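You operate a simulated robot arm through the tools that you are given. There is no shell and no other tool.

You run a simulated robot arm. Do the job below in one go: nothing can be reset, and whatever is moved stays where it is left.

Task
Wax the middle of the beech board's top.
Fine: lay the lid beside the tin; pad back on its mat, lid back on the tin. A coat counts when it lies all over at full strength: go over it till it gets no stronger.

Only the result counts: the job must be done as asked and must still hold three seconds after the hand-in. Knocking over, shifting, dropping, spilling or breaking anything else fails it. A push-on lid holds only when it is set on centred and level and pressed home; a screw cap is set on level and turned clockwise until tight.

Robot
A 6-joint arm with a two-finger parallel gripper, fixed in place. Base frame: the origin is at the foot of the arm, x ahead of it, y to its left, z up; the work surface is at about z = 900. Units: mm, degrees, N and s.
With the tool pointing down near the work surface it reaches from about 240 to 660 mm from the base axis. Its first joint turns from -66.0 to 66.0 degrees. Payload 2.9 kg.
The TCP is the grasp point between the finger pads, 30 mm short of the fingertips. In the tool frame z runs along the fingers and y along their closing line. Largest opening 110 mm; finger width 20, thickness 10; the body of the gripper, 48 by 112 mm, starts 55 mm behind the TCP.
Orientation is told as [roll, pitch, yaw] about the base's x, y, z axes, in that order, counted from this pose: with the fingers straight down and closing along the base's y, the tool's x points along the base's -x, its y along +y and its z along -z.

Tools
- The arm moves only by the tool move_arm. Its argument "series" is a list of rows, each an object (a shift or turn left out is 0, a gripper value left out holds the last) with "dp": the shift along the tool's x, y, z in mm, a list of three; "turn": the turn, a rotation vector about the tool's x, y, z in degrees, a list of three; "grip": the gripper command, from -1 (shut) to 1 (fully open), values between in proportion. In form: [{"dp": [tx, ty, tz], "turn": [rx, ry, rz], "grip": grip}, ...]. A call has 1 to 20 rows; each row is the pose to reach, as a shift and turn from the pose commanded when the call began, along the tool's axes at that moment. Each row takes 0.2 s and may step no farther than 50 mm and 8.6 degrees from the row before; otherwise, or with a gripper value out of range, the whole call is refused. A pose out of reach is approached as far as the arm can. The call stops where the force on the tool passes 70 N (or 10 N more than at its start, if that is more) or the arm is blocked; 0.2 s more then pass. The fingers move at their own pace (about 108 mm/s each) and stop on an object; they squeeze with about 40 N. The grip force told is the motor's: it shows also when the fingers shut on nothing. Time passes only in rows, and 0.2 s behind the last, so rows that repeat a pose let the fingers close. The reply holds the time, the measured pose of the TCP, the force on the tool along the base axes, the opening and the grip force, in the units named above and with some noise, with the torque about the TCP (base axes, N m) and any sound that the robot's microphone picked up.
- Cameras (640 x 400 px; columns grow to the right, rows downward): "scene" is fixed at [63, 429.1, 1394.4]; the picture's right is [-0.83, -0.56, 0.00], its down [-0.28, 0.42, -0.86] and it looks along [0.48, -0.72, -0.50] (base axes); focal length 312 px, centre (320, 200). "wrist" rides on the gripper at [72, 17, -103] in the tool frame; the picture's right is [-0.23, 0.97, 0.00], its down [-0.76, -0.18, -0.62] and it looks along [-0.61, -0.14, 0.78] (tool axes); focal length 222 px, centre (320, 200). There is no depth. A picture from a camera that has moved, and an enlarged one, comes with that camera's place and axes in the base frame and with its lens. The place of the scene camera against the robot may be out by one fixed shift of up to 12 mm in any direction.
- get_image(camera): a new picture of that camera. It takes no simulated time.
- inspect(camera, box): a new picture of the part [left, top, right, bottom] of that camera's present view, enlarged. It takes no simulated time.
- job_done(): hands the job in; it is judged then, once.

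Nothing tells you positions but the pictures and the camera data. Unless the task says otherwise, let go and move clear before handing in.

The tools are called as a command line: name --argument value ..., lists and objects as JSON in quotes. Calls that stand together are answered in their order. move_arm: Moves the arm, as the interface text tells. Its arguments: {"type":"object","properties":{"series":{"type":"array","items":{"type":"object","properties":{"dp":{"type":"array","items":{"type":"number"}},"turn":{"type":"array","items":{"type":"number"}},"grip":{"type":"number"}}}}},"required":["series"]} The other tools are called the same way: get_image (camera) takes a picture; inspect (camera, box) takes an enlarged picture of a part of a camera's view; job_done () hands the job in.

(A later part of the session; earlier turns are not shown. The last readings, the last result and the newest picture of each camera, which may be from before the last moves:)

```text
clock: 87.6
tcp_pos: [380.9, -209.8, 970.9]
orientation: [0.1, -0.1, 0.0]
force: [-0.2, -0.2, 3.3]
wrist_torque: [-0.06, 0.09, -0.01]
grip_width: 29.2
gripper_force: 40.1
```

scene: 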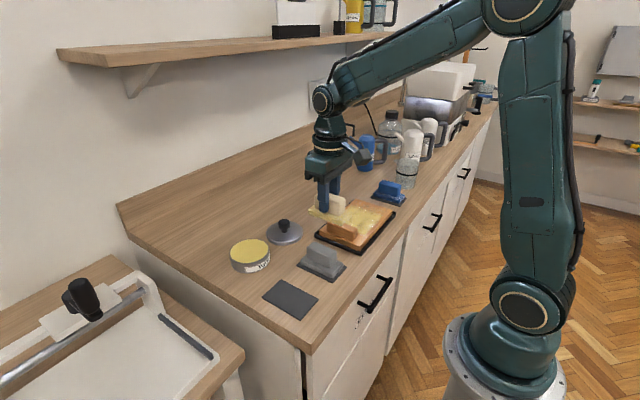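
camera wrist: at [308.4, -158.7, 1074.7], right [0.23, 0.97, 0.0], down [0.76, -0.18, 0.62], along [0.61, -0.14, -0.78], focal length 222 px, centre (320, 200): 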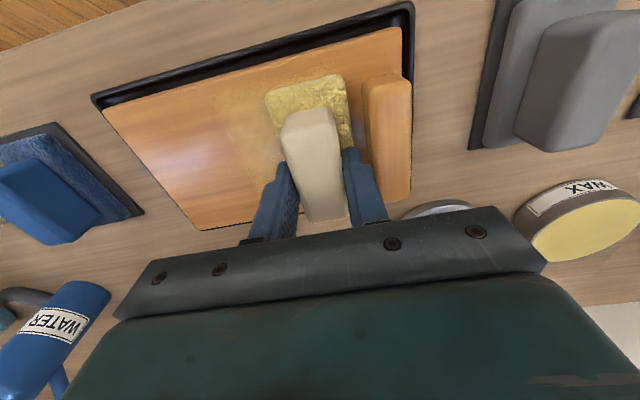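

move_arm --series '[{"dp": [0, 10, 0.5]}, {"dp": [0, 20, 0.5]}, {"dp": [0, 30, 0.5]}, {"dp": [-4, 41, 0.5]}, {"dp": [-8, 32, 0.5]}, {"dp": [-8, 22, 0.5]}, {"dp": [-8, 12, 0.5]}, {"dp": [-8, 0, 0.5]}, {"dp": [-8, -12, 0.5]}, {"dp": [-8, -24, 0.5]}, {"dp": [-8, -36, 0.5]}, {"dp": [-4, -46, 0.5]}, {"dp": [4, -46, 0.5]}, {"dp": [8, -36, 0.5]}, {"dp": [8, -24, 0.5]}, {"dp": [8, -12, 0.5]}, {"dp": [8, 0, 0.5]}, {"dp": [8, 12, 0.5]}, {"dp": [8, 24, 0.5]}, {"dp": [8, 36, 0.5]}]'

move_arm --series '[{"dp": [-8, 5, 0.1]}, {"dp": [-8, -6, 0.1]}, {"dp": [-8, -17, 0.1]}, {"dp": [-8, -28, 0.1]}, {"dp": [-8, -39, 0.1]}, {"dp": [-8, -50, 0.1]}, {"dp": [-8, -61, 0.1]}, {"dp": [-8, -72, 0.1]}, {"dp": [-8, -80, 0.1]}, {"dp": [-16, -80, 0.1]}, {"dp": [-16, -69, 0.1]}, {"dp": [-16, -58, 0.1]}, {"dp": [-16, -47, 0.1]}, {"dp": [-16, -36, 0.1]}, {"dp": [-16, -25, 0.1]}, {"dp": [-16, -14, 0.1]}, {"dp": [-16, -3, 0.1]}, {"dp": [-16, 5, 0.1]}, {"dp": [-8, 5, 0.1]}, {"dp": [0, 5, 0.1]}]'

move_arm --series '[{"dp": [0, -8, 0]}, {"dp": [0, -19, 0]}, {"dp": [0, -30, 0]}, {"dp": [0, -41, 0]}, {"dp": [0, -52, 0]}, {"dp": [0, -63, 0]}, {"dp": [0, -74, 0]}, {"dp": [0, -85, 0]}, {"dp": [-8, -85, 0]}, {"dp": [-8, -74, 0]}, {"dp": [-8, -63, 0]}, {"dp": [-8, -52, 0]}, {"dp": [-8, -41, 0]}, {"dp": [-8, -30, 0]}, {"dp": [-8, -19, 0]}, {"dp": [-8, -8, 0]}, {"dp": [-8, 0, 0]}]'

move_arm --series '[{"dp": [0, 0, -3]}, {"dp": [0, 0, -15]}, {"dp": [0, 0, -40]}, {"dp": [0, 0, -70]}, {"dp": [0, 25, -92]}, {"dp": [0, 60, -92]}, {"dp": [0, 95, -92]}, {"dp": [0, 102, -92]}, {"dp": [0, 102, -92]}]'

inspect --camera "wrist" --box '[85, 60, 285, 200]'

inspect --camera "scene" --box '[340, 195, 400, 240]'

```text
clock: 91.8
tcp_pos: [372.6, -174.9, 971.1]
orientation: [0.0, -0.1, -0.1]
force: [-0.3, -12.9, 27.6]
wrist_torque: [-0.32, 0.42, 0.16]
grip_width: 28.9
gripper_force: 40.0
```

```text
clock: 96.0
tcp_pos: [373.0, -169.3, 970.6]
orientation: [0.1, 0.0, 0.1]
force: [6.0, 1.8, 10.8]
wrist_torque: [0.0, -0.55, 0.11]
grip_width: 29.0
gripper_force: 40.1
```

```text
clock: 99.6
tcp_pos: [379.9, -171.3, 969.9]
orientation: [0.0, 0.0, 0.0]
force: [0.3, -4.3, 8.8]
wrist_torque: [-0.16, 0.19, 0.12]
grip_width: 29.1
gripper_force: 40.1
```

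```text
clock: 101.6
tcp_pos: [381.3, -69.0, 1063.6]
orientation: [0.0, 0.0, 0.1]
force: [0.0, 1.1, -0.1]
wrist_torque: [-0.01, 0.04, 0.02]
grip_width: 29.5
gripper_force: 40.2
```

```text
2.86 times, centred on (185, 130) of wrist
camera zoom: at [307.9, -50.9, 1165.0], right [0.23, 0.97, 0.0], down [0.76, -0.18, 0.62], along [0.61, -0.14, -0.78], focal length 635 px, centre (706, 400)
```

zoom: 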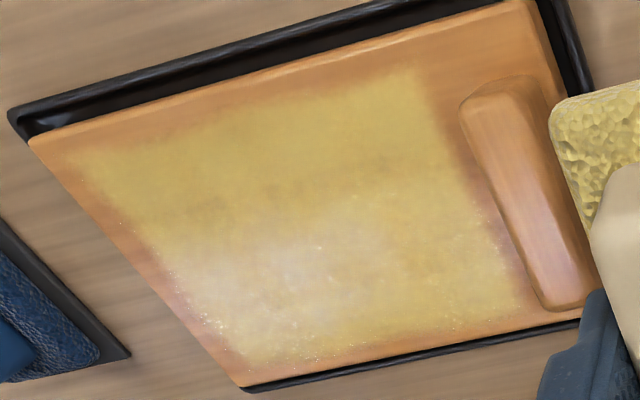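

```text
8.89 times, centred on (370, 218) of scene
camera zoom: at [63.0, 429.1, 1394.4], right [-0.83, -0.56, 0.0], down [-0.28, 0.42, -0.86], along [0.48, -0.72, -0.5], focal length 2771 px, centre (-124, 44)
```

zoom: 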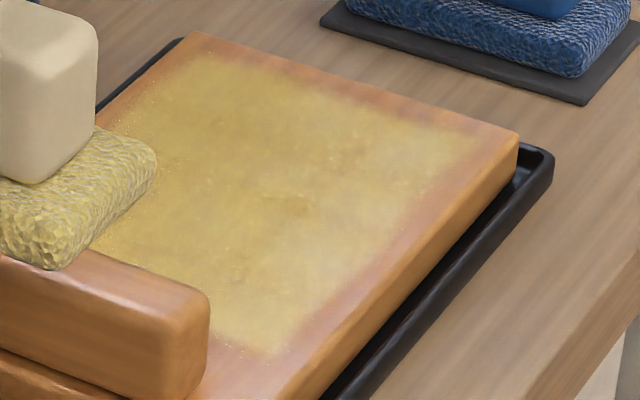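

The coat looks the same as before that round, so it is near saturation. I reload once more and give it a final round to be sure the edges are at full strength.

move_arm --series '[{"dp": [-20, 18, 0]}, {"dp": [-50, 44, 0]}, {"dp": [-80, 70, 0]}, {"dp": [-110, 96, 0]}, {"dp": [-130, 113, 0]}, {"dp": [-137, 119.6, 5]}, {"dp": [-137, 119.6, 35]}, {"dp": [-137, 119.6, 60]}, {"dp": [-137, 119.6, 75]}, {"dp": [-137, 119.6, 81]}, {"dp": [-137, 119.6, 81]}]'

move_arm --series '[{"dp": [0, 0, 1]}, {"dp": [0, 0, 2]}, {"dp": [0, 0, 2]}]'

```text
clock: 104.0
tcp_pos: [515.0, 52.4, 981.4]
orientation: [0.1, 0.0, 0.0]
force: [-0.5, -0.7, -0.6]
wrist_torque: [0.01, 0.0, 0.0]
grip_width: 29.4
gripper_force: 39.6
```

```text
clock: 104.8
tcp_pos: [517.1, 51.8, 979.1]
orientation: [0.1, 0.0, 0.0]
force: [-0.1, 1.1, -1.0]
wrist_torque: [0.01, -0.01, -0.02]
grip_width: 29.1
gripper_force: 39.5
```

move_arm --series '[{"dp": [0, 0, 0.7]}, {"dp": [0, 0, 1.4]}, {"dp": [0, 0, 1.4]}]'

```text
clock: 105.6
tcp_pos: [516.8, 51.3, 978.0]
orientation: [0.1, -0.1, 0.0]
force: [-0.2, 1.1, 2.9]
wrist_torque: [-0.02, 0.11, 0.0]
grip_width: 29.2
gripper_force: 39.9
```

move_arm --series '[{"dp": [0, 0, 0.6]}, {"dp": [0, 0, 0.6]}, {"dp": [0, 0, 0.6]}, {"dp": [0, 0, 0.6]}, {"dp": [0, 0, 0.6]}]'

move_arm --series '[{"dp": [0, 0, -3]}, {"dp": [0, 0, -15]}, {"dp": [0, 0, -40]}, {"dp": [0, 0, -75]}, {"dp": [15, -30, -85]}, {"dp": [35, -65, -85]}, {"dp": [55, -105, -85]}, {"dp": [75, -145, -85]}, {"dp": [95, -185, -85]}, {"dp": [115, -222, -85]}, {"dp": [130, -250, -85]}, {"dp": [136.8, -262, -85]}, {"dp": [136.8, -262, -60]}, {"dp": [136.8, -262, -30]}, {"dp": [136.8, -262, -8]}, {"dp": [136.8, -262, 2]}, {"dp": [136.8, -262, 5]}, {"dp": [136.8, -262, 5]}]'

inspect --camera "scene" --box '[205, 200, 305, 290]'

```text
clock: 106.8
tcp_pos: [516.9, 51.7, 978.7]
orientation: [0.1, -0.1, 0.0]
force: [-0.7, 1.1, 14.8]
wrist_torque: [-0.12, 0.15, 0.0]
grip_width: 29.2
gripper_force: 40.1
```

```text
clock: 110.6
tcp_pos: [381.8, -210.4, 971.4]
orientation: [0.1, 0.0, 0.1]
force: [-0.3, -0.6, -0.7]
wrist_torque: [0.01, -0.01, -0.01]
grip_width: 28.9
gripper_force: 40.2
```

```text
4.44 times, centred on (255, 245) of scene
camera zoom: at [63.0, 429.1, 1394.4], right [-0.83, -0.56, 0.0], down [-0.28, 0.42, -0.86], along [0.48, -0.72, -0.5], focal length 1386 px, centre (609, 0)
```

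zoom: 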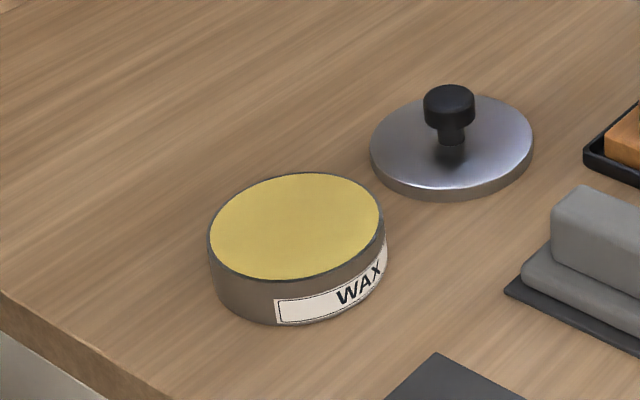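

The tin hasn't moved. I press down on the board again and make the final round.

move_arm --series '[{"dp": [0, 0, 0.8]}, {"dp": [0, 0, 1.6]}, {"dp": [0, 0, 1.6]}]'

```text
clock: 111.4
tcp_pos: [380.9, -210.4, 970.7]
orientation: [0.2, 0.0, 0.0]
force: [-0.4, -0.2, 0.2]
wrist_torque: [-0.01, 0.0, -0.01]
grip_width: 29.2
gripper_force: 40.6
```

move_arm --series '[{"dp": [0, 0, 0.6]}, {"dp": [0, 0, 1.2]}, {"dp": [0, 0, 1.2]}]'

```text
clock: 112.2
tcp_pos: [380.2, -211.1, 968.6]
orientation: [0.2, -0.1, 0.1]
force: [0.2, 1.5, 7.9]
wrist_torque: [0.0, 0.02, -0.08]
grip_width: 29.0
gripper_force: 40.2
```

move_arm --series '[{"dp": [0, 10, 0.25]}, {"dp": [0, 20, 0.25]}, {"dp": [0, 30, 0.25]}, {"dp": [-4, 42, 0.25]}, {"dp": [-8, 32, 0.25]}, {"dp": [-8, 22, 0.25]}, {"dp": [-8, 12, 0.25]}, {"dp": [-8, 0, 0.25]}, {"dp": [-8, -12, 0.25]}, {"dp": [-8, -24, 0.25]}, {"dp": [-8, -36, 0.25]}, {"dp": [-4, -46, 0.25]}]'

get_image --camera "wrist"

inspect --camera "scene" --box '[300, 170, 420, 260]'

```text
clock: 114.8
tcp_pos: [386.6, -255.7, 970.4]
orientation: [-0.1, -0.2, -0.1]
force: [5.1, 12.4, 28.0]
wrist_torque: [0.32, -0.07, -0.04]
grip_width: 29.3
gripper_force: 40.6
```

```text
taken
camera wrist: at [312.9, -239.0, 1071.7], right [0.23, 0.97, 0.0], down [0.76, -0.18, 0.63], along [0.61, -0.14, -0.78], focal length 222 px, centre (320, 200)
```

wrist: 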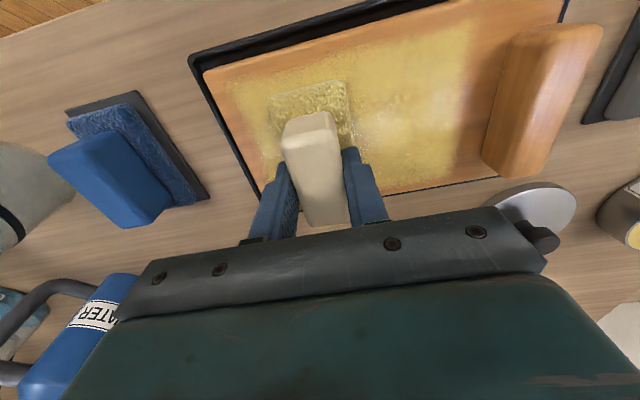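

```text
4.44 times, centred on (360, 215) of scene
camera zoom: at [62.8, 429.6, 1394.2], right [-0.83, -0.56, 0.0], down [-0.28, 0.42, -0.86], along [0.48, -0.72, -0.5], focal length 1386 px, centre (142, 133)
```

zoom: 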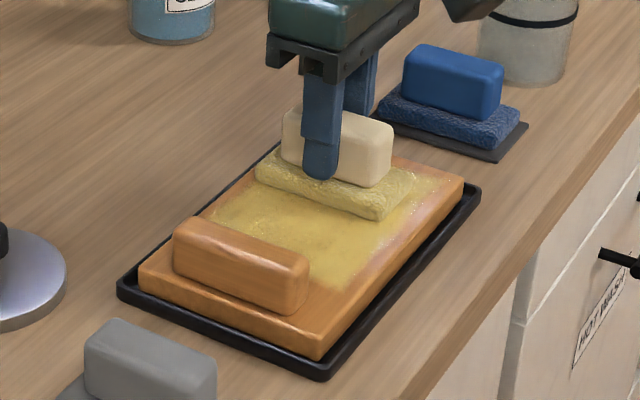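

The coat reaches to about y = -298, a bit past where my strokes ended, so I extend the strokes toward -y (the pad edge stays on the board), easing the pressure slightly as the force was 28 N there.

move_arm --series '[{"dp": [-4, -9, -0.4]}, {"dp": [-4, -18, -0.4]}, {"dp": [4, -18, -0.4]}, {"dp": [12, -18, -0.4]}, {"dp": [12, -8, -0.4]}, {"dp": [12, 2, -0.4]}, {"dp": [12, 12, -0.4]}, {"dp": [4, 12, -0.4]}, {"dp": [4, 2, -0.4]}, {"dp": [4, -8, -0.4]}, {"dp": [4, -18, -0.4]}, {"dp": [-4, -18, -0.4]}, {"dp": [-4, -8, -0.4]}, {"dp": [-4, 2, -0.4]}, {"dp": [-4, 12, -0.4]}, {"dp": [4, 12, -0.4]}]'

get_image --camera "wrist"

inspect --camera "scene" --box '[300, 170, 420, 260]'

```text
clock: 118.2
tcp_pos: [379.7, -242.6, 969.5]
orientation: [0.1, 0.0, 0.2]
force: [5.6, 2.4, 11.7]
wrist_torque: [-0.03, -0.2, 0.06]
grip_width: 29.4
gripper_force: 40.3
```

```text
taken
camera wrist: at [307.7, -226.0, 1071.7], right [0.22, 0.97, 0.0], down [0.76, -0.18, 0.62], along [0.61, -0.14, -0.78], focal length 222 px, centre (320, 200)
```

wrist: 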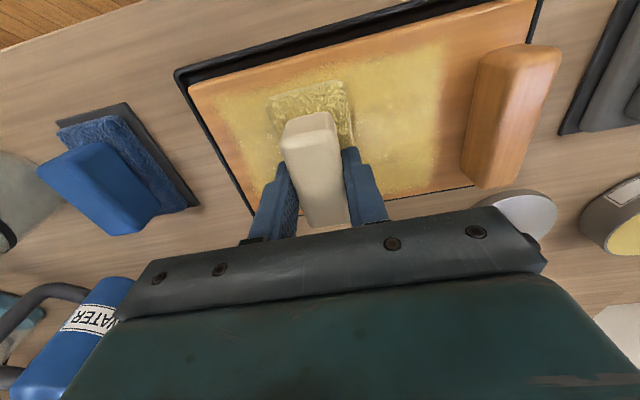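

```text
4.44 times, centred on (360, 215) of scene
camera zoom: at [63.0, 429.3, 1394.3], right [-0.83, -0.56, 0.0], down [-0.28, 0.42, -0.86], along [0.48, -0.72, -0.5], focal length 1386 px, centre (142, 133)
```

zoom: 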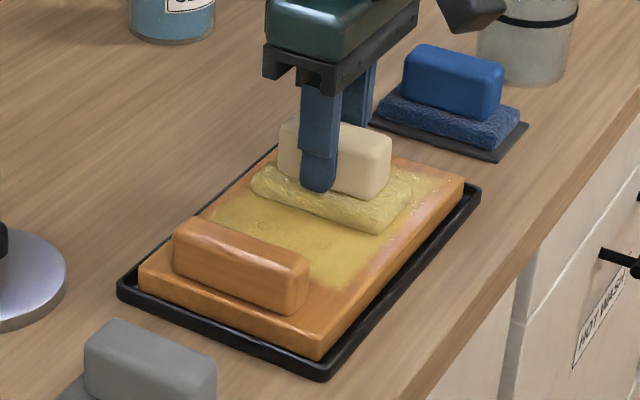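

move_arm --series '[{"dp": [-8, 0, 0]}, {"dp": [-8, 12, 0]}, {"dp": [-8, 24, 0]}, {"dp": [-8, 36, 0]}, {"dp": [-8, 48, 0]}, {"dp": [-8, 60, 0]}, {"dp": [-8, 72, 0]}, {"dp": [0, 72, 0]}, {"dp": [8, 72, 0]}, {"dp": [8, 60, 0]}, {"dp": [8, 48, 0]}, {"dp": [8, 36, 0]}, {"dp": [8, 24, 0]}, {"dp": [8, 12, 0]}, {"dp": [8, 0, 0]}, {"dp": [0, 0, 0]}, {"dp": [0, 12, 0]}, {"dp": [0, 24, 0]}, {"dp": [0, 36, 0]}, {"dp": [0, 36, 0]}]'

```text
clock: 122.4
tcp_pos: [381.6, -208.5, 970.8]
orientation: [0.0, -0.1, 0.0]
force: [0.2, -4.9, 9.9]
wrist_torque: [-0.23, 0.12, 0.04]
grip_width: 29.0
gripper_force: 39.8
```

move_arm --series '[{"dp": [-8, 12, 0.2]}, {"dp": [-8, 24, 0.2]}, {"dp": [-8, 36, 0.2]}, {"dp": [0, 36, 0.2]}, {"dp": [0, 24, 0.2]}, {"dp": [0, 12, 0.2]}, {"dp": [0, 0, 0.2]}, {"dp": [0, -12, 0.2]}, {"dp": [0, -24, 0.2]}, {"dp": [0, -36, 0.1]}, {"dp": [0, -48, 0.1]}, {"dp": [0, -60, 0.1]}, {"dp": [0, -67, 0.1]}, {"dp": [8, -67, 0.1]}, {"dp": [8, -55, 0.1]}, {"dp": [8, -43, 0.1]}, {"dp": [8, -31, 0.2]}, {"dp": [8, -19, 0.2]}, {"dp": [8, -7, 0.2]}, {"dp": [8, 5, 0.2]}]'

move_arm --series '[{"dp": [0, 12, 0]}, {"dp": [0, 24, 0]}, {"dp": [0, 31, 0]}, {"dp": [-8, 31, 0]}, {"dp": [-16, 31, 0]}, {"dp": [-16, 19, 0]}, {"dp": [-16, 7, 0]}, {"dp": [-16, -5, 0]}, {"dp": [-16, -17, 0]}, {"dp": [-16, -29, 0]}, {"dp": [-16, -41, 0]}, {"dp": [-16, -53, 0]}, {"dp": [-16, -65, 0]}, {"dp": [-16, -72, 0]}, {"dp": [-8, -72, 0]}, {"dp": [-8, -60, 0]}, {"dp": [-8, -48, 0]}, {"dp": [-8, -36, 0]}, {"dp": [-8, -24, 0]}, {"dp": [-8, -12, 0]}]'

move_arm --series '[{"dp": [0, 0, -3]}, {"dp": [0, 0, -15]}, {"dp": [0, 0, -40]}, {"dp": [0, 0, -70]}, {"dp": [0, 25, -92]}, {"dp": [0, 60, -92]}, {"dp": [0, 95, -92]}, {"dp": [0, 130, -92]}, {"dp": [0, 146, -92]}, {"dp": [0, 146, -92]}]'

inspect --camera "wrist" --box '[85, 60, 285, 200]'

inspect --camera "scene" --box '[340, 195, 400, 240]'

```text
clock: 126.6
tcp_pos: [374.4, -202.4, 967.9]
orientation: [0.2, 0.1, 0.0]
force: [0.2, -0.5, -0.6]
wrist_torque: [-0.05, -0.02, -0.06]
grip_width: 29.2
gripper_force: 40.1
```

```text
clock: 130.8
tcp_pos: [380.4, -214.6, 969.5]
orientation: [0.1, -0.2, 0.0]
force: [-0.7, -7.5, 14.7]
wrist_torque: [-0.23, 0.31, 0.14]
grip_width: 29.2
gripper_force: 39.6
```

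```text
clock: 133.0
tcp_pos: [381.5, -70.1, 1060.0]
orientation: [0.0, 0.0, 0.0]
force: [-0.8, 0.6, -1.0]
wrist_torque: [0.02, -0.01, 0.04]
grip_width: 28.8
gripper_force: 40.0
```

```text
2.86 times, centred on (185, 130) of wrist
camera zoom: at [308.8, -52.8, 1162.4], right [0.23, 0.97, 0.0], down [0.76, -0.18, 0.62], along [0.61, -0.14, -0.78], focal length 635 px, centre (706, 400)
```

zoom: 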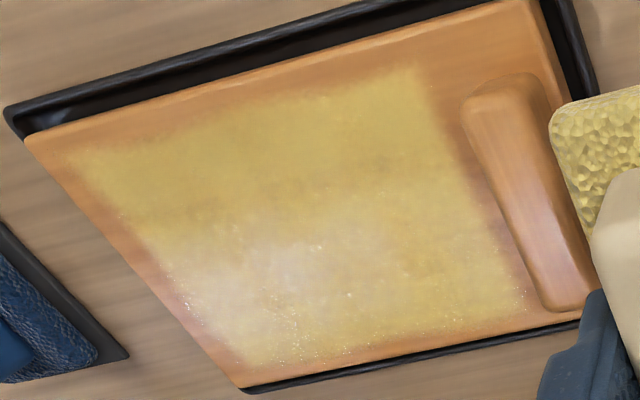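

```text
8.89 times, centred on (370, 218) of scene
camera zoom: at [63.0, 429.1, 1394.4], right [-0.83, -0.56, 0.0], down [-0.28, 0.42, -0.86], along [0.48, -0.72, -0.5], focal length 2771 px, centre (-124, 44)
```

zoom: 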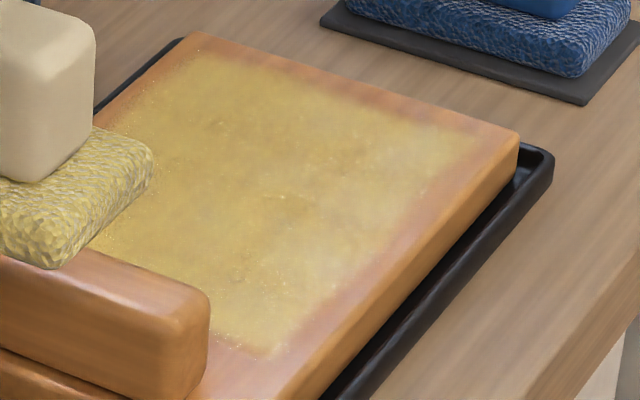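

The coat's extent no longer grows and it looks even. I zoom into the corners and edges to check for weak spots.

inspect --camera "wrist" --box '[95, 90, 175, 140]'

inspect --camera "wrist" --box '[150, 140, 250, 200]'

inspect --camera "wrist" --box '[170, 70, 260, 130]'

inspect --camera "scene" --box '[320, 190, 410, 255]'

```text
8.00 times, centred on (135, 115) of wrist
camera zoom: at [308.8, -52.8, 1162.4], right [0.23, 0.97, 0.0], down [0.76, -0.18, 0.62], along [0.61, -0.14, -0.78], focal length 1777 px, centre (1800, 880)
```

zoom: 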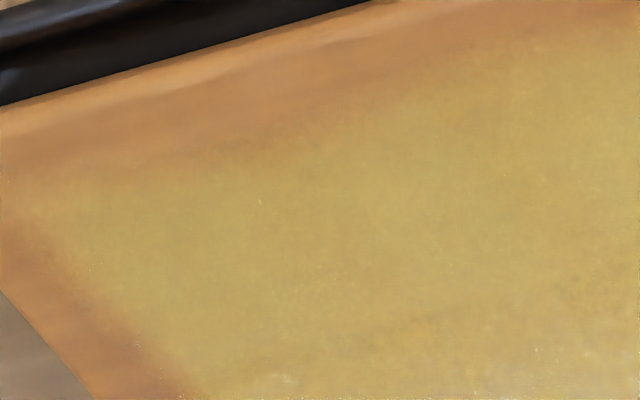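

```text
6.40 times, centred on (200, 170) of wrist
camera zoom: at [308.8, -52.8, 1162.4], right [0.23, 0.97, 0.0], down [0.76, -0.18, 0.62], along [0.61, -0.14, -0.78], focal length 1422 px, centre (1088, 392)
```

zoom: 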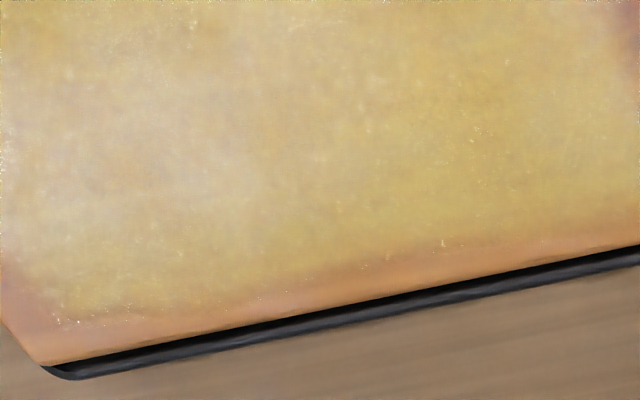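

```text
6.67 times, centred on (215, 100) of wrist
camera zoom: at [308.8, -52.8, 1162.4], right [0.23, 0.97, 0.0], down [0.76, -0.18, 0.62], along [0.61, -0.14, -0.78], focal length 1481 px, centre (1020, 867)
```

zoom: 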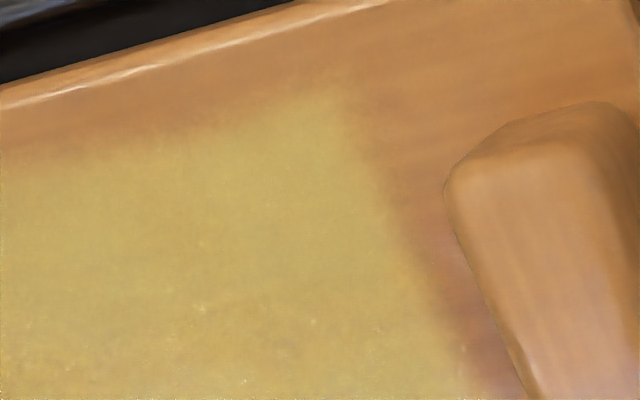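

```text
6.15 times, centred on (365, 222) of scene
camera zoom: at [63.0, 429.1, 1394.4], right [-0.83, -0.56, 0.0], down [-0.28, 0.42, -0.86], along [0.48, -0.72, -0.5], focal length 1918 px, centre (43, 62)
```

zoom: 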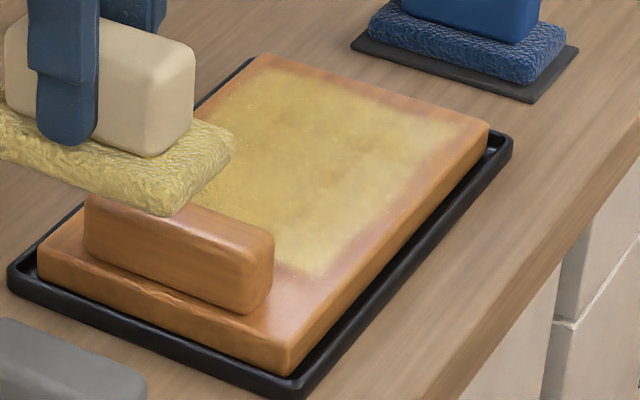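

The coat is even into all corners and gets no stronger, so the waxing is done. Before returning the pad I check how it sits in the fingers.

inspect --camera "wrist" --box '[200, 60, 440, 240]'

get_image --camera "scene"

```text
2.22 times, centred on (320, 150) of wrist
camera zoom: at [308.8, -52.8, 1162.4], right [0.23, 0.97, 0.0], down [0.76, -0.18, 0.62], along [0.61, -0.14, -0.78], focal length 494 px, centre (320, 311)
```

zoom: 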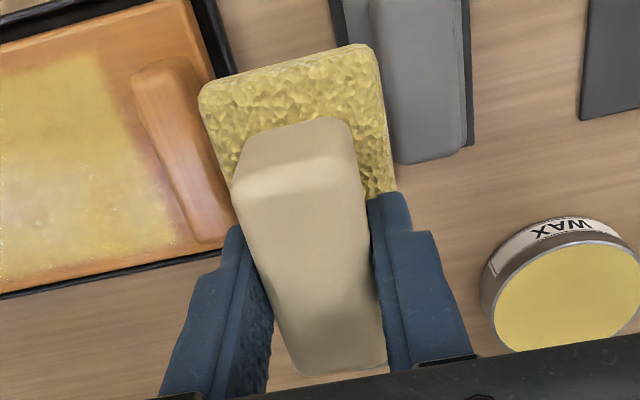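

```text
taken
```

scene: 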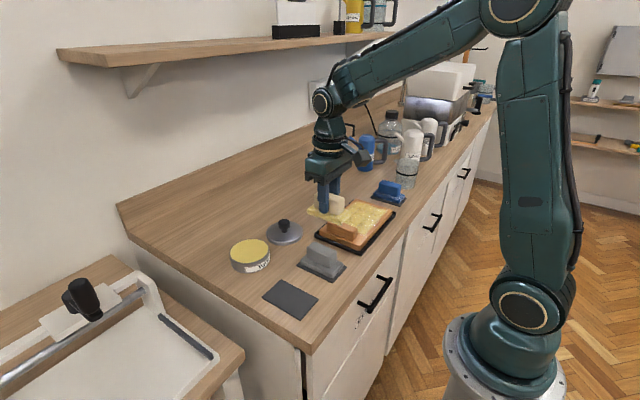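

The pad has slid about 4 mm along +x in the fingers, without twisting. I carry it back over its mat, correcting for that, and stop above to check.

move_arm --series '[{"dp": [2, 25, 0]}, {"dp": [5, 60, 0]}, {"dp": [8, 95, 0]}, {"dp": [11, 130, 0]}, {"dp": [13, 155, 0]}, {"dp": [13.3, 160.9, 10]}, {"dp": [13.3, 160.9, 40]}, {"dp": [13.3, 160.9, 65]}, {"dp": [13.3, 160.9, 80]}, {"dp": [13.3, 160.9, 85]}, {"dp": [13.3, 160.9, 85]}]'

get_image --camera "wrist"

inspect --camera "wrist" --box '[200, 40, 440, 220]'

inspect --camera "scene" --box '[240, 240, 340, 330]'

```text
clock: 135.4
tcp_pos: [367.9, 92.3, 977.1]
orientation: [0.1, 0.0, 0.0]
force: [-1.3, 0.6, 0.0]
wrist_torque: [-0.01, 0.01, -0.02]
grip_width: 29.1
gripper_force: 40.1
```

```text
taken
camera wrist: at [293.8, 109.8, 1079.4], right [0.23, 0.97, 0.0], down [0.76, -0.18, 0.62], along [0.61, -0.14, -0.78], focal length 222 px, centre (320, 200)
```

wrist: 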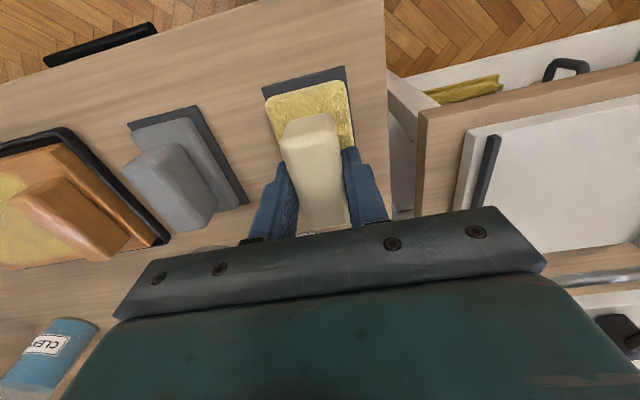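

```text
2.22 times, centred on (320, 130) of wrist
camera zoom: at [293.8, 109.8, 1079.4], right [0.23, 0.97, 0.0], down [0.76, -0.18, 0.62], along [0.61, -0.14, -0.78], focal length 494 px, centre (320, 356)
```

zoom: 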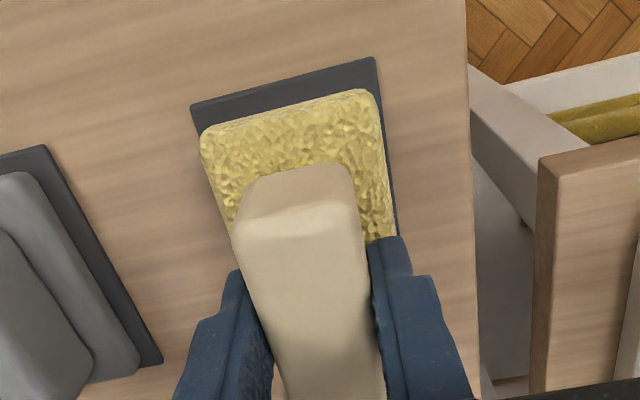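

```text
4.44 times, centred on (290, 285) of scene
camera zoom: at [63.0, 429.1, 1394.4], right [-0.83, -0.56, 0.0], down [-0.28, 0.42, -0.86], along [0.48, -0.72, -0.5], focal length 1386 px, centre (453, -178)
```

zoom: 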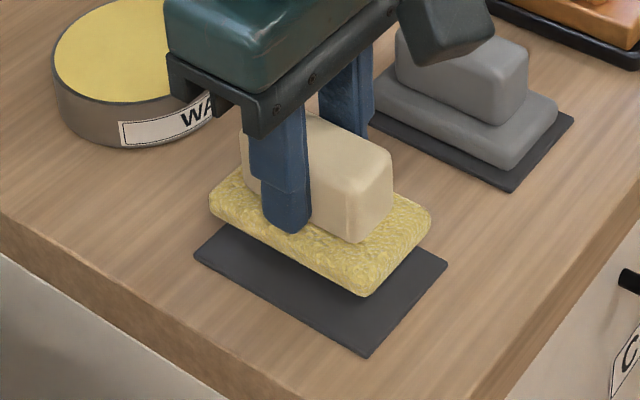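

The pad needs to shift about 2 mm in +x and 2.4 mm in -y to sit centred on its mat. I correct that and lower it close.

move_arm --series '[{"dp": [-2, -2.4, 5]}, {"dp": [-2, -2.4, 12]}, {"dp": [-2, -2.4, 18]}, {"dp": [-2, -2.4, 18]}]'

inspect --camera "wrist" --box '[200, 40, 440, 220]'

inspect --camera "scene" --box '[240, 240, 340, 330]'

```text
clock: 136.4
tcp_pos: [369.2, 89.3, 958.3]
orientation: [0.1, -0.1, 0.0]
force: [-0.6, -0.5, -1.9]
wrist_torque: [0.01, 0.0, 0.04]
grip_width: 29.1
gripper_force: 39.9
```

```text
2.22 times, centred on (320, 130) of wrist
camera zoom: at [297.0, 106.7, 1061.1], right [0.23, 0.97, 0.0], down [0.76, -0.18, 0.62], along [0.61, -0.14, -0.78], focal length 494 px, centre (320, 356)
```

zoom: 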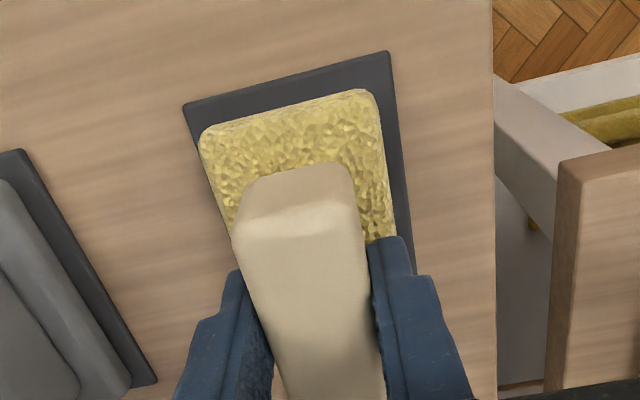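

```text
4.44 times, centred on (290, 285) of scene
camera zoom: at [63.0, 429.1, 1394.4], right [-0.83, -0.56, 0.0], down [-0.28, 0.42, -0.86], along [0.48, -0.72, -0.5], focal length 1386 px, centre (453, -178)
```

zoom: 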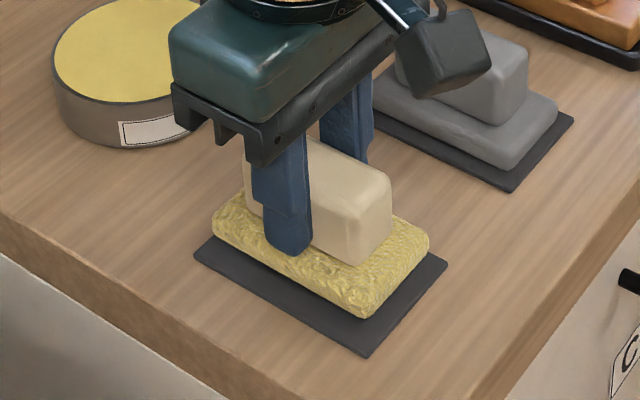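

The pad is now well centred over its mat. I lower it gently to contact.

move_arm --series '[{"dp": [0, 0, 1.5]}, {"dp": [0, 0, 3]}, {"dp": [0, 0, 3]}]'

```text
clock: 137.2
tcp_pos: [369.5, 88.8, 955.6]
orientation: [0.1, 0.0, -0.1]
force: [-0.8, 0.1, -0.6]
wrist_torque: [0.01, 0.02, -0.02]
grip_width: 29.4
gripper_force: 40.2
```

move_arm --series '[{"dp": [0, 0, 0.8]}, {"dp": [0, 0, 1.5]}, {"dp": [0, 0, 1.5]}]'

```text
clock: 138.0
tcp_pos: [369.2, 89.4, 952.2]
orientation: [0.1, 0.0, 0.1]
force: [1.2, 0.0, -1.1]
wrist_torque: [-0.01, -0.02, -0.04]
grip_width: 29.2
gripper_force: 40.0
```

move_arm --series '[{"dp": [0, 0, 0.6]}, {"dp": [0, 0, 1.2]}, {"dp": [0, 0, 1.2]}]'

```text
clock: 138.8
tcp_pos: [368.9, 89.4, 951.9]
orientation: [0.1, 0.0, 0.1]
force: [0.3, -0.2, -1.3]
wrist_torque: [0.01, 0.02, 0.0]
grip_width: 29.3
gripper_force: 39.9
```

move_arm --series '[{"dp": [0, 0, 0.6]}, {"dp": [0, 0, 1.2]}, {"dp": [0, 0, 1.2]}]'

inspect --camera "scene" --box '[240, 240, 340, 330]'

```text
clock: 139.6
tcp_pos: [369.3, 90.4, 951.3]
orientation: [0.1, 0.0, 0.1]
force: [0.8, 0.3, -0.1]
wrist_torque: [-0.01, 0.01, -0.05]
grip_width: 29.5
gripper_force: 40.0
```

```text
4.44 times, centred on (290, 285) of scene
camera zoom: at [63.0, 429.1, 1394.4], right [-0.83, -0.56, 0.0], down [-0.28, 0.42, -0.86], along [0.48, -0.72, -0.5], focal length 1386 px, centre (453, -178)
```

zoom: 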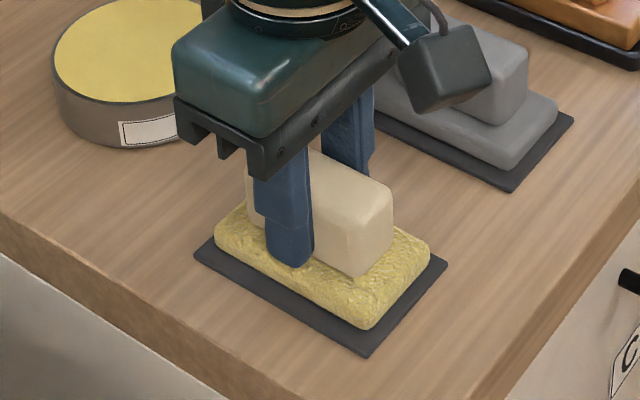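

move_arm --series '[{"dp": [0, 0, 0.5]}, {"dp": [0, 0, 1]}, {"dp": [0, 0, 1]}]'

```text
clock: 140.4
tcp_pos: [369.7, 89.2, 950.4]
orientation: [0.1, -0.1, 0.0]
force: [-2.3, -0.1, 16.6]
wrist_torque: [-0.09, 0.23, 0.03]
grip_width: 29.3
gripper_force: 40.3
```

The pad rests on the mat (16 N). I ease off slightly, open and rise straight up.

move_arm --series '[{"dp": [0, 0, -0.5]}, {"dp": [0, 0, -0.5], "grip": -0.3}, {"dp": [0, 0, -0.5], "grip": 0.0}, {"dp": [0, 0, -0.5], "grip": 0.1}, {"dp": [0, 0, -10], "grip": 0.1}, {"dp": [0, 0, -30], "grip": 0.1}, {"dp": [0, 0, -60], "grip": 0.1}, {"dp": [0, 0, -95], "grip": 0.1}, {"dp": [0, 0, -95], "grip": 0.1}]'

inspect --camera "wrist" --box '[200, 40, 440, 220]'

inspect --camera "scene" --box '[240, 240, 340, 330]'

```text
clock: 142.4
tcp_pos: [368.9, 88.9, 1046.1]
orientation: [0.1, 0.1, 0.0]
force: [0.3, 1.0, 0.7]
wrist_torque: [0.0, 0.02, 0.01]
grip_width: 60.8
gripper_force: 0.2
```

```text
2.22 times, centred on (320, 130) of wrist
camera zoom: at [296.5, 105.5, 1147.4], right [0.23, 0.97, 0.0], down [0.76, -0.18, 0.62], along [0.61, -0.14, -0.78], focal length 494 px, centre (320, 356)
```

zoom: 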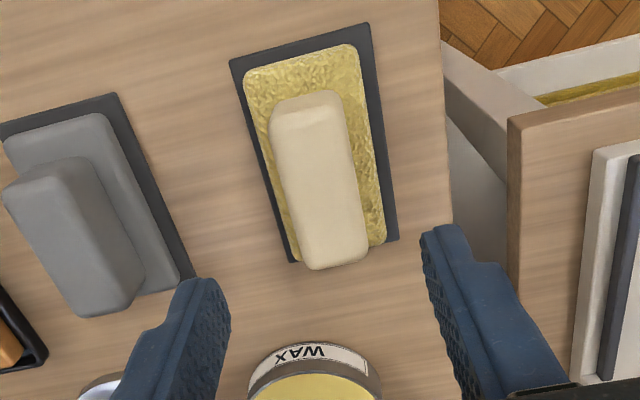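

```text
4.44 times, centred on (290, 285) of scene
camera zoom: at [63.0, 429.1, 1394.4], right [-0.83, -0.56, 0.0], down [-0.28, 0.42, -0.86], along [0.48, -0.72, -0.5], focal length 1386 px, centre (453, -178)
```

zoom: 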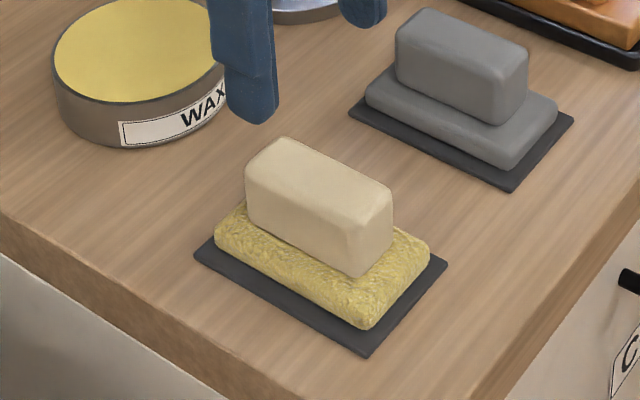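

The pad is back on its mat. Next I go to the lid, keeping high, and check alignment over its knob.

move_arm --series '[{"dp": [-20, -22, 0]}, {"dp": [-48, -53, 0]}, {"dp": [-78, -86, 0]}, {"dp": [-108, -119, 0]}, {"dp": [-132, -146, 0]}, {"dp": [-147.3, -163, 0]}, {"dp": [-147.3, -163, 20]}, {"dp": [-147.3, -163, 35]}, {"dp": [-147.3, -163, 35]}]'

inspect --camera "wrist" --box '[220, 40, 420, 200]'

inspect --camera "scene" --box '[230, 180, 330, 260]'

```text
clock: 144.4
tcp_pos: [517.5, -73.4, 1009.4]
orientation: [0.1, 0.0, 0.0]
force: [0.7, -0.6, 0.3]
wrist_torque: [-0.01, -0.02, 0.04]
grip_width: 60.4
gripper_force: 0.0
```

```text
2.50 times, centred on (320, 120) of wrist
camera zoom: at [445.2, -55.6, 1111.7], right [0.23, 0.97, 0.0], down [0.76, -0.18, 0.62], along [0.61, -0.14, -0.78], focal length 555 px, centre (320, 400)
```

zoom: 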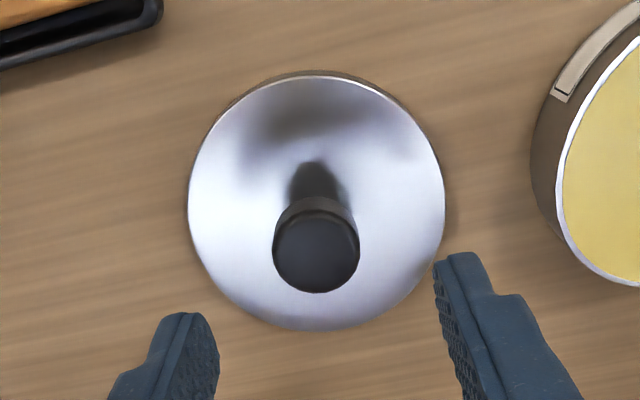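

```text
5.00 times, centred on (280, 220) of scene
camera zoom: at [63.0, 429.1, 1394.4], right [-0.83, -0.56, 0.0], down [-0.28, 0.42, -0.86], along [0.48, -0.72, -0.5], focal length 1559 px, centre (520, 100)
```

zoom: 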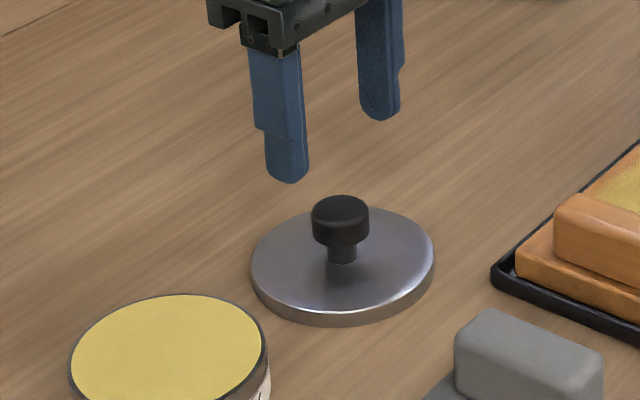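

The knob is about 1 mm off; I correct that, lower to the same grip height as before and close.

move_arm --series '[{"dp": [1, -1, 20]}, {"dp": [1, -1, 40]}, {"dp": [1, -1, 54]}, {"dp": [1, -1, 57.3]}, {"dp": [1, -1, 57.3]}]'

inspect --camera "wrist" --box '[200, 60, 440, 240]'

inspect --camera "scene" --box '[250, 190, 330, 250]'

```text
clock: 145.6
tcp_pos: [517.0, -75.3, 953.6]
orientation: [0.2, 0.0, 0.0]
force: [0.0, 0.5, -0.2]
wrist_torque: [-0.03, 0.01, 0.0]
grip_width: 60.4
gripper_force: 0.1
```

```text
2.22 times, centred on (320, 150) of wrist
camera zoom: at [444.7, -58.3, 1055.3], right [0.23, 0.97, 0.0], down [0.76, -0.18, 0.62], along [0.61, -0.14, -0.78], focal length 494 px, centre (320, 311)
```

zoom: 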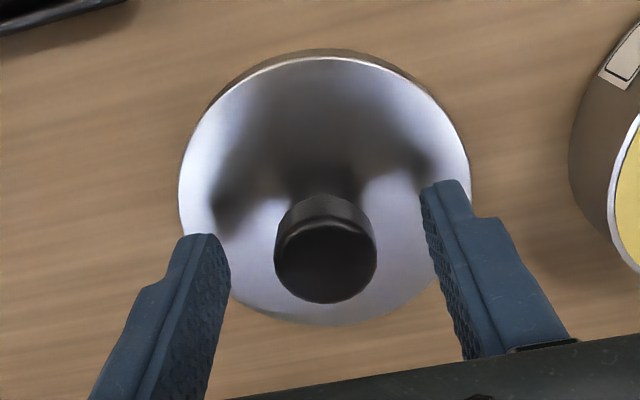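

```text
6.67 times, centred on (290, 220) of scene
camera zoom: at [63.0, 429.1, 1394.4], right [-0.83, -0.56, 0.0], down [-0.28, 0.42, -0.86], along [0.48, -0.72, -0.5], focal length 2078 px, centre (520, 67)
```

zoom: 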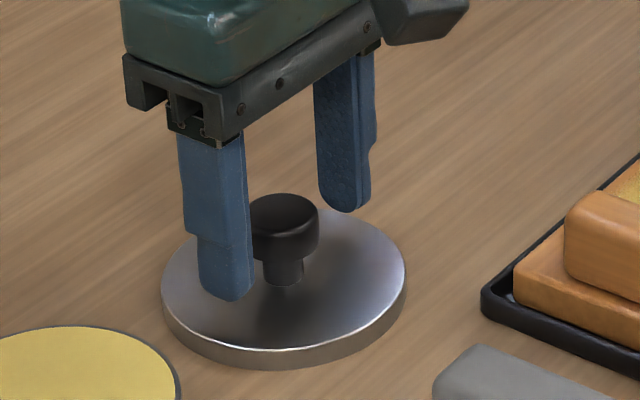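

move_arm --series '[{"dp": [0.3, 1.2, 0.8]}, {"dp": [0.3, 1.2, 0.8], "grip": -0.3}, {"dp": [0.3, 1.2, 0.8], "grip": -0.5}, {"dp": [0.3, 1.2, 0.8], "grip": -1}, {"dp": [0.3, 1.2, 0.8], "grip": -1}, {"dp": [0.3, 1.2, 0.8], "grip": -1}]'

inspect --camera "wrist" --box '[200, 60, 440, 240]'

inspect --camera "scene" --box '[250, 190, 330, 250]'

```text
clock: 147.0
tcp_pos: [515.9, -73.0, 952.3]
orientation: [0.2, 0.0, -0.1]
force: [0.6, 0.2, 0.1]
wrist_torque: [-0.01, -0.01, 0.02]
grip_width: 26.7
gripper_force: 40.7
```

```text
2.22 times, centred on (320, 150) of wrist
camera zoom: at [443.9, -56.6, 1054.7], right [0.23, 0.97, 0.0], down [0.76, -0.18, 0.62], along [0.61, -0.14, -0.78], focal length 494 px, centre (320, 311)
```

zoom: 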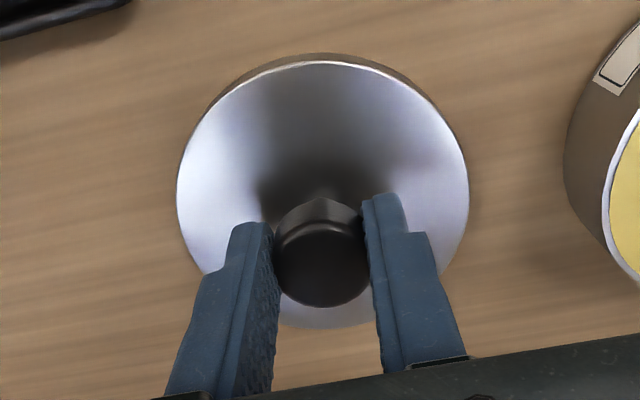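

```text
6.67 times, centred on (290, 220) of scene
camera zoom: at [63.0, 429.1, 1394.4], right [-0.83, -0.56, 0.0], down [-0.28, 0.42, -0.86], along [0.48, -0.72, -0.5], focal length 2078 px, centre (520, 67)
```

zoom: 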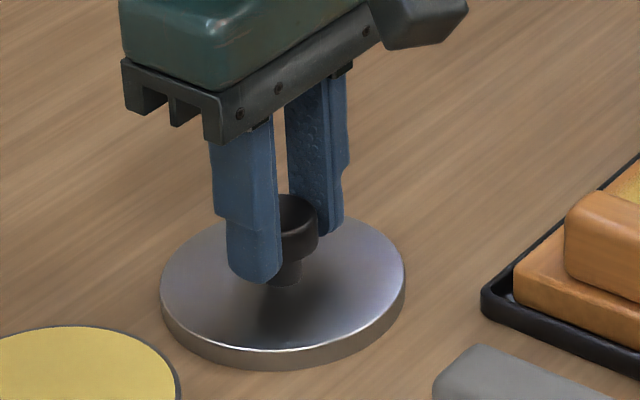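

The grip on the knob looks identical to the first time. I lift the lid and carry it over the tin, stopping above it to check alignment.

move_arm --series '[{"dp": [0, 0, -5]}, {"dp": [0, 0, -20]}, {"dp": [0, 0, -40]}, {"dp": [0, 0, -50]}, {"dp": [0, 25, -50]}, {"dp": [0, 60, -50]}, {"dp": [0, 95, -50]}, {"dp": [0, 116, -50]}, {"dp": [0, 123.2, -50]}, {"dp": [0, 123.2, -50]}, {"dp": [0, 123.2, -50]}]'

inspect --camera "wrist" --box '[200, 60, 440, 240]'

inspect --camera "scene" --box '[200, 200, 300, 280]'

```text
clock: 149.4
tcp_pos: [515.0, 48.9, 1002.0]
orientation: [0.1, 0.0, -0.1]
force: [0.2, 0.2, -0.1]
wrist_torque: [0.04, -0.01, -0.02]
grip_width: 26.8
gripper_force: 40.1
```

```text
2.22 times, centred on (320, 150) of wrist
camera zoom: at [442.8, 67.1, 1104.8], right [0.23, 0.97, 0.0], down [0.76, -0.18, 0.62], along [0.61, -0.14, -0.78], focal length 494 px, centre (320, 311)
```

zoom: 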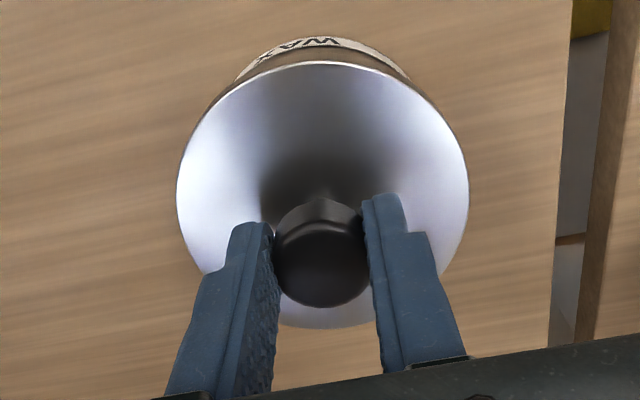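

```text
5.00 times, centred on (250, 240) of scene
camera zoom: at [63.0, 429.1, 1394.4], right [-0.83, -0.56, 0.0], down [-0.28, 0.42, -0.86], along [0.48, -0.72, -0.5], focal length 1559 px, centre (670, 0)
```

zoom: 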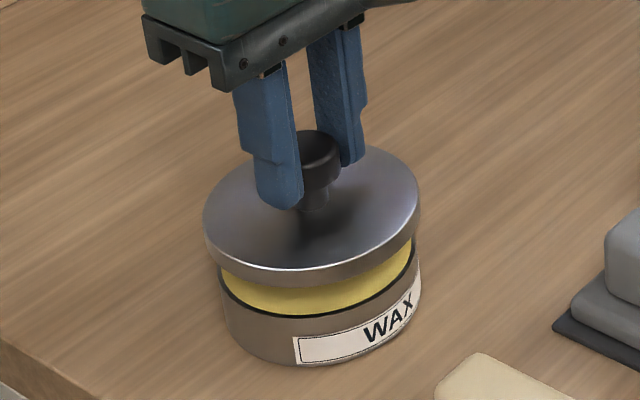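

The lid hovers about 20 mm above the tin and looks nearly centred. I take a few still readings to average out the pose noise before the final correction.

move_arm --series '[{"dp": [0, 0, 0]}]'

move_arm --series '[{"dp": [0, 0, 0]}]'

move_arm --series '[{"dp": [0, 0, 0]}]'

move_arm --series '[{"dp": [0, 0, 0]}]'

inspect --camera "wrist" --box '[270, 60, 390, 150]'

inspect --camera "scene" --box '[225, 225, 290, 280]'

```text
clock: 149.8
tcp_pos: [515.6, 50.1, 1003.1]
orientation: [0.0, 0.0, 0.0]
force: [0.6, -0.9, 0.0]
wrist_torque: [-0.01, 0.01, -0.03]
grip_width: 26.7
gripper_force: 39.3
```

```text
clock: 150.2
tcp_pos: [515.4, 49.5, 1002.1]
orientation: [0.0, 0.1, 0.0]
force: [-0.4, 0.1, 0.6]
wrist_torque: [-0.01, 0.0, 0.01]
grip_width: 26.5
gripper_force: 40.1
```

```text
clock: 150.6
tcp_pos: [515.5, 49.4, 1002.9]
orientation: [0.2, 0.0, -0.1]
force: [-0.1, -1.1, -0.7]
wrist_torque: [0.02, 0.01, -0.01]
grip_width: 26.8
gripper_force: 40.1
```

```text
clock: 151.0
tcp_pos: [515.5, 49.7, 1001.2]
orientation: [0.2, 0.1, 0.0]
force: [0.1, 0.4, -1.3]
wrist_torque: [-0.04, -0.03, -0.02]
grip_width: 26.7
gripper_force: 40.4
```

```text
4.44 times, centred on (330, 105) of wrist
camera zoom: at [442.8, 67.0, 1104.9], right [0.23, 0.97, 0.0], down [0.76, -0.18, 0.62], along [0.61, -0.14, -0.78], focal length 987 px, centre (276, 622)
```

zoom: 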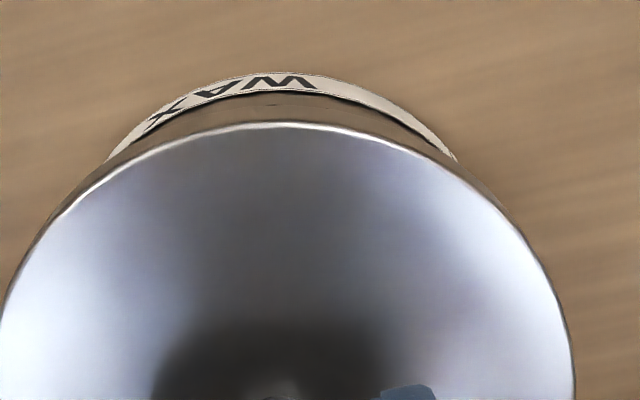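

```text
7.27 times, centred on (258, 252) of scene
camera zoom: at [63.0, 429.1, 1394.4], right [-0.83, -0.56, 0.0], down [-0.28, 0.42, -0.86], along [0.48, -0.72, -0.5], focal length 2267 px, centre (774, -182)
```

zoom: 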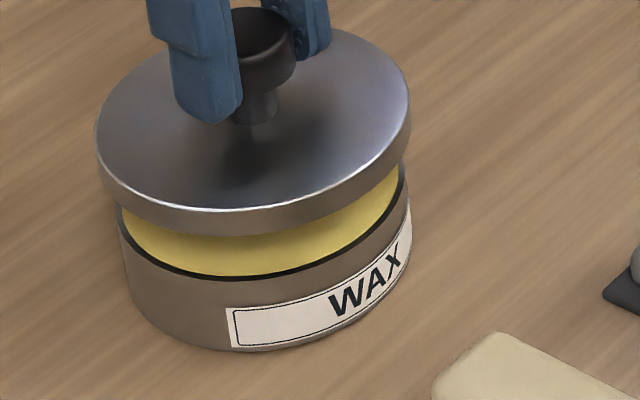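

The camera readings are steady; comparing them with the first grip, the lid needs about +0.9 mm in x and -0.4 mm in y. I correct and lower to just above the rim.

move_arm --series '[{"dp": [-0.9, -0.4, 0]}, {"dp": [-0.9, -0.4, 5]}, {"dp": [-0.9, -0.4, 10]}, {"dp": [-0.9, -0.4, 13]}, {"dp": [-0.9, -0.4, 13]}]'

inspect --camera "wrist" --box '[240, 70, 400, 190]'

inspect --camera "scene" --box '[225, 225, 290, 280]'

```text
clock: 152.2
tcp_pos: [516.6, 48.9, 989.6]
orientation: [0.1, 0.0, 0.1]
force: [-0.1, -0.5, -0.1]
wrist_torque: [-0.01, 0.01, 0.01]
grip_width: 26.7
gripper_force: 40.0
```

```text
3.33 times, centred on (320, 130) of wrist
camera zoom: at [443.6, 66.5, 1091.7], right [0.23, 0.97, 0.0], down [0.76, -0.18, 0.62], along [0.61, -0.14, -0.78], focal length 740 px, centre (320, 433)
```

zoom: 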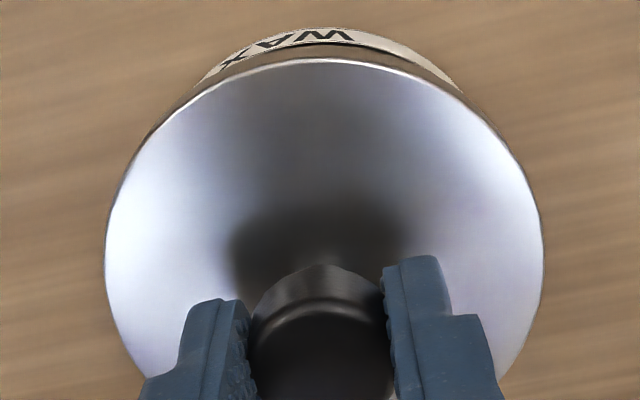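

```text
7.27 times, centred on (258, 252) of scene
camera zoom: at [63.0, 429.1, 1394.4], right [-0.83, -0.56, 0.0], down [-0.28, 0.42, -0.86], along [0.48, -0.72, -0.5], focal length 2267 px, centre (774, -182)
```

zoom: 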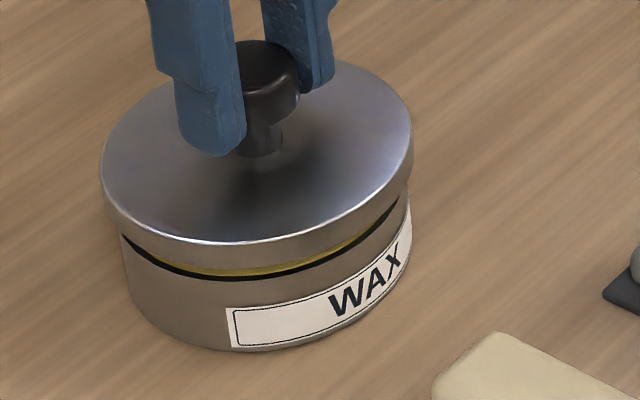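

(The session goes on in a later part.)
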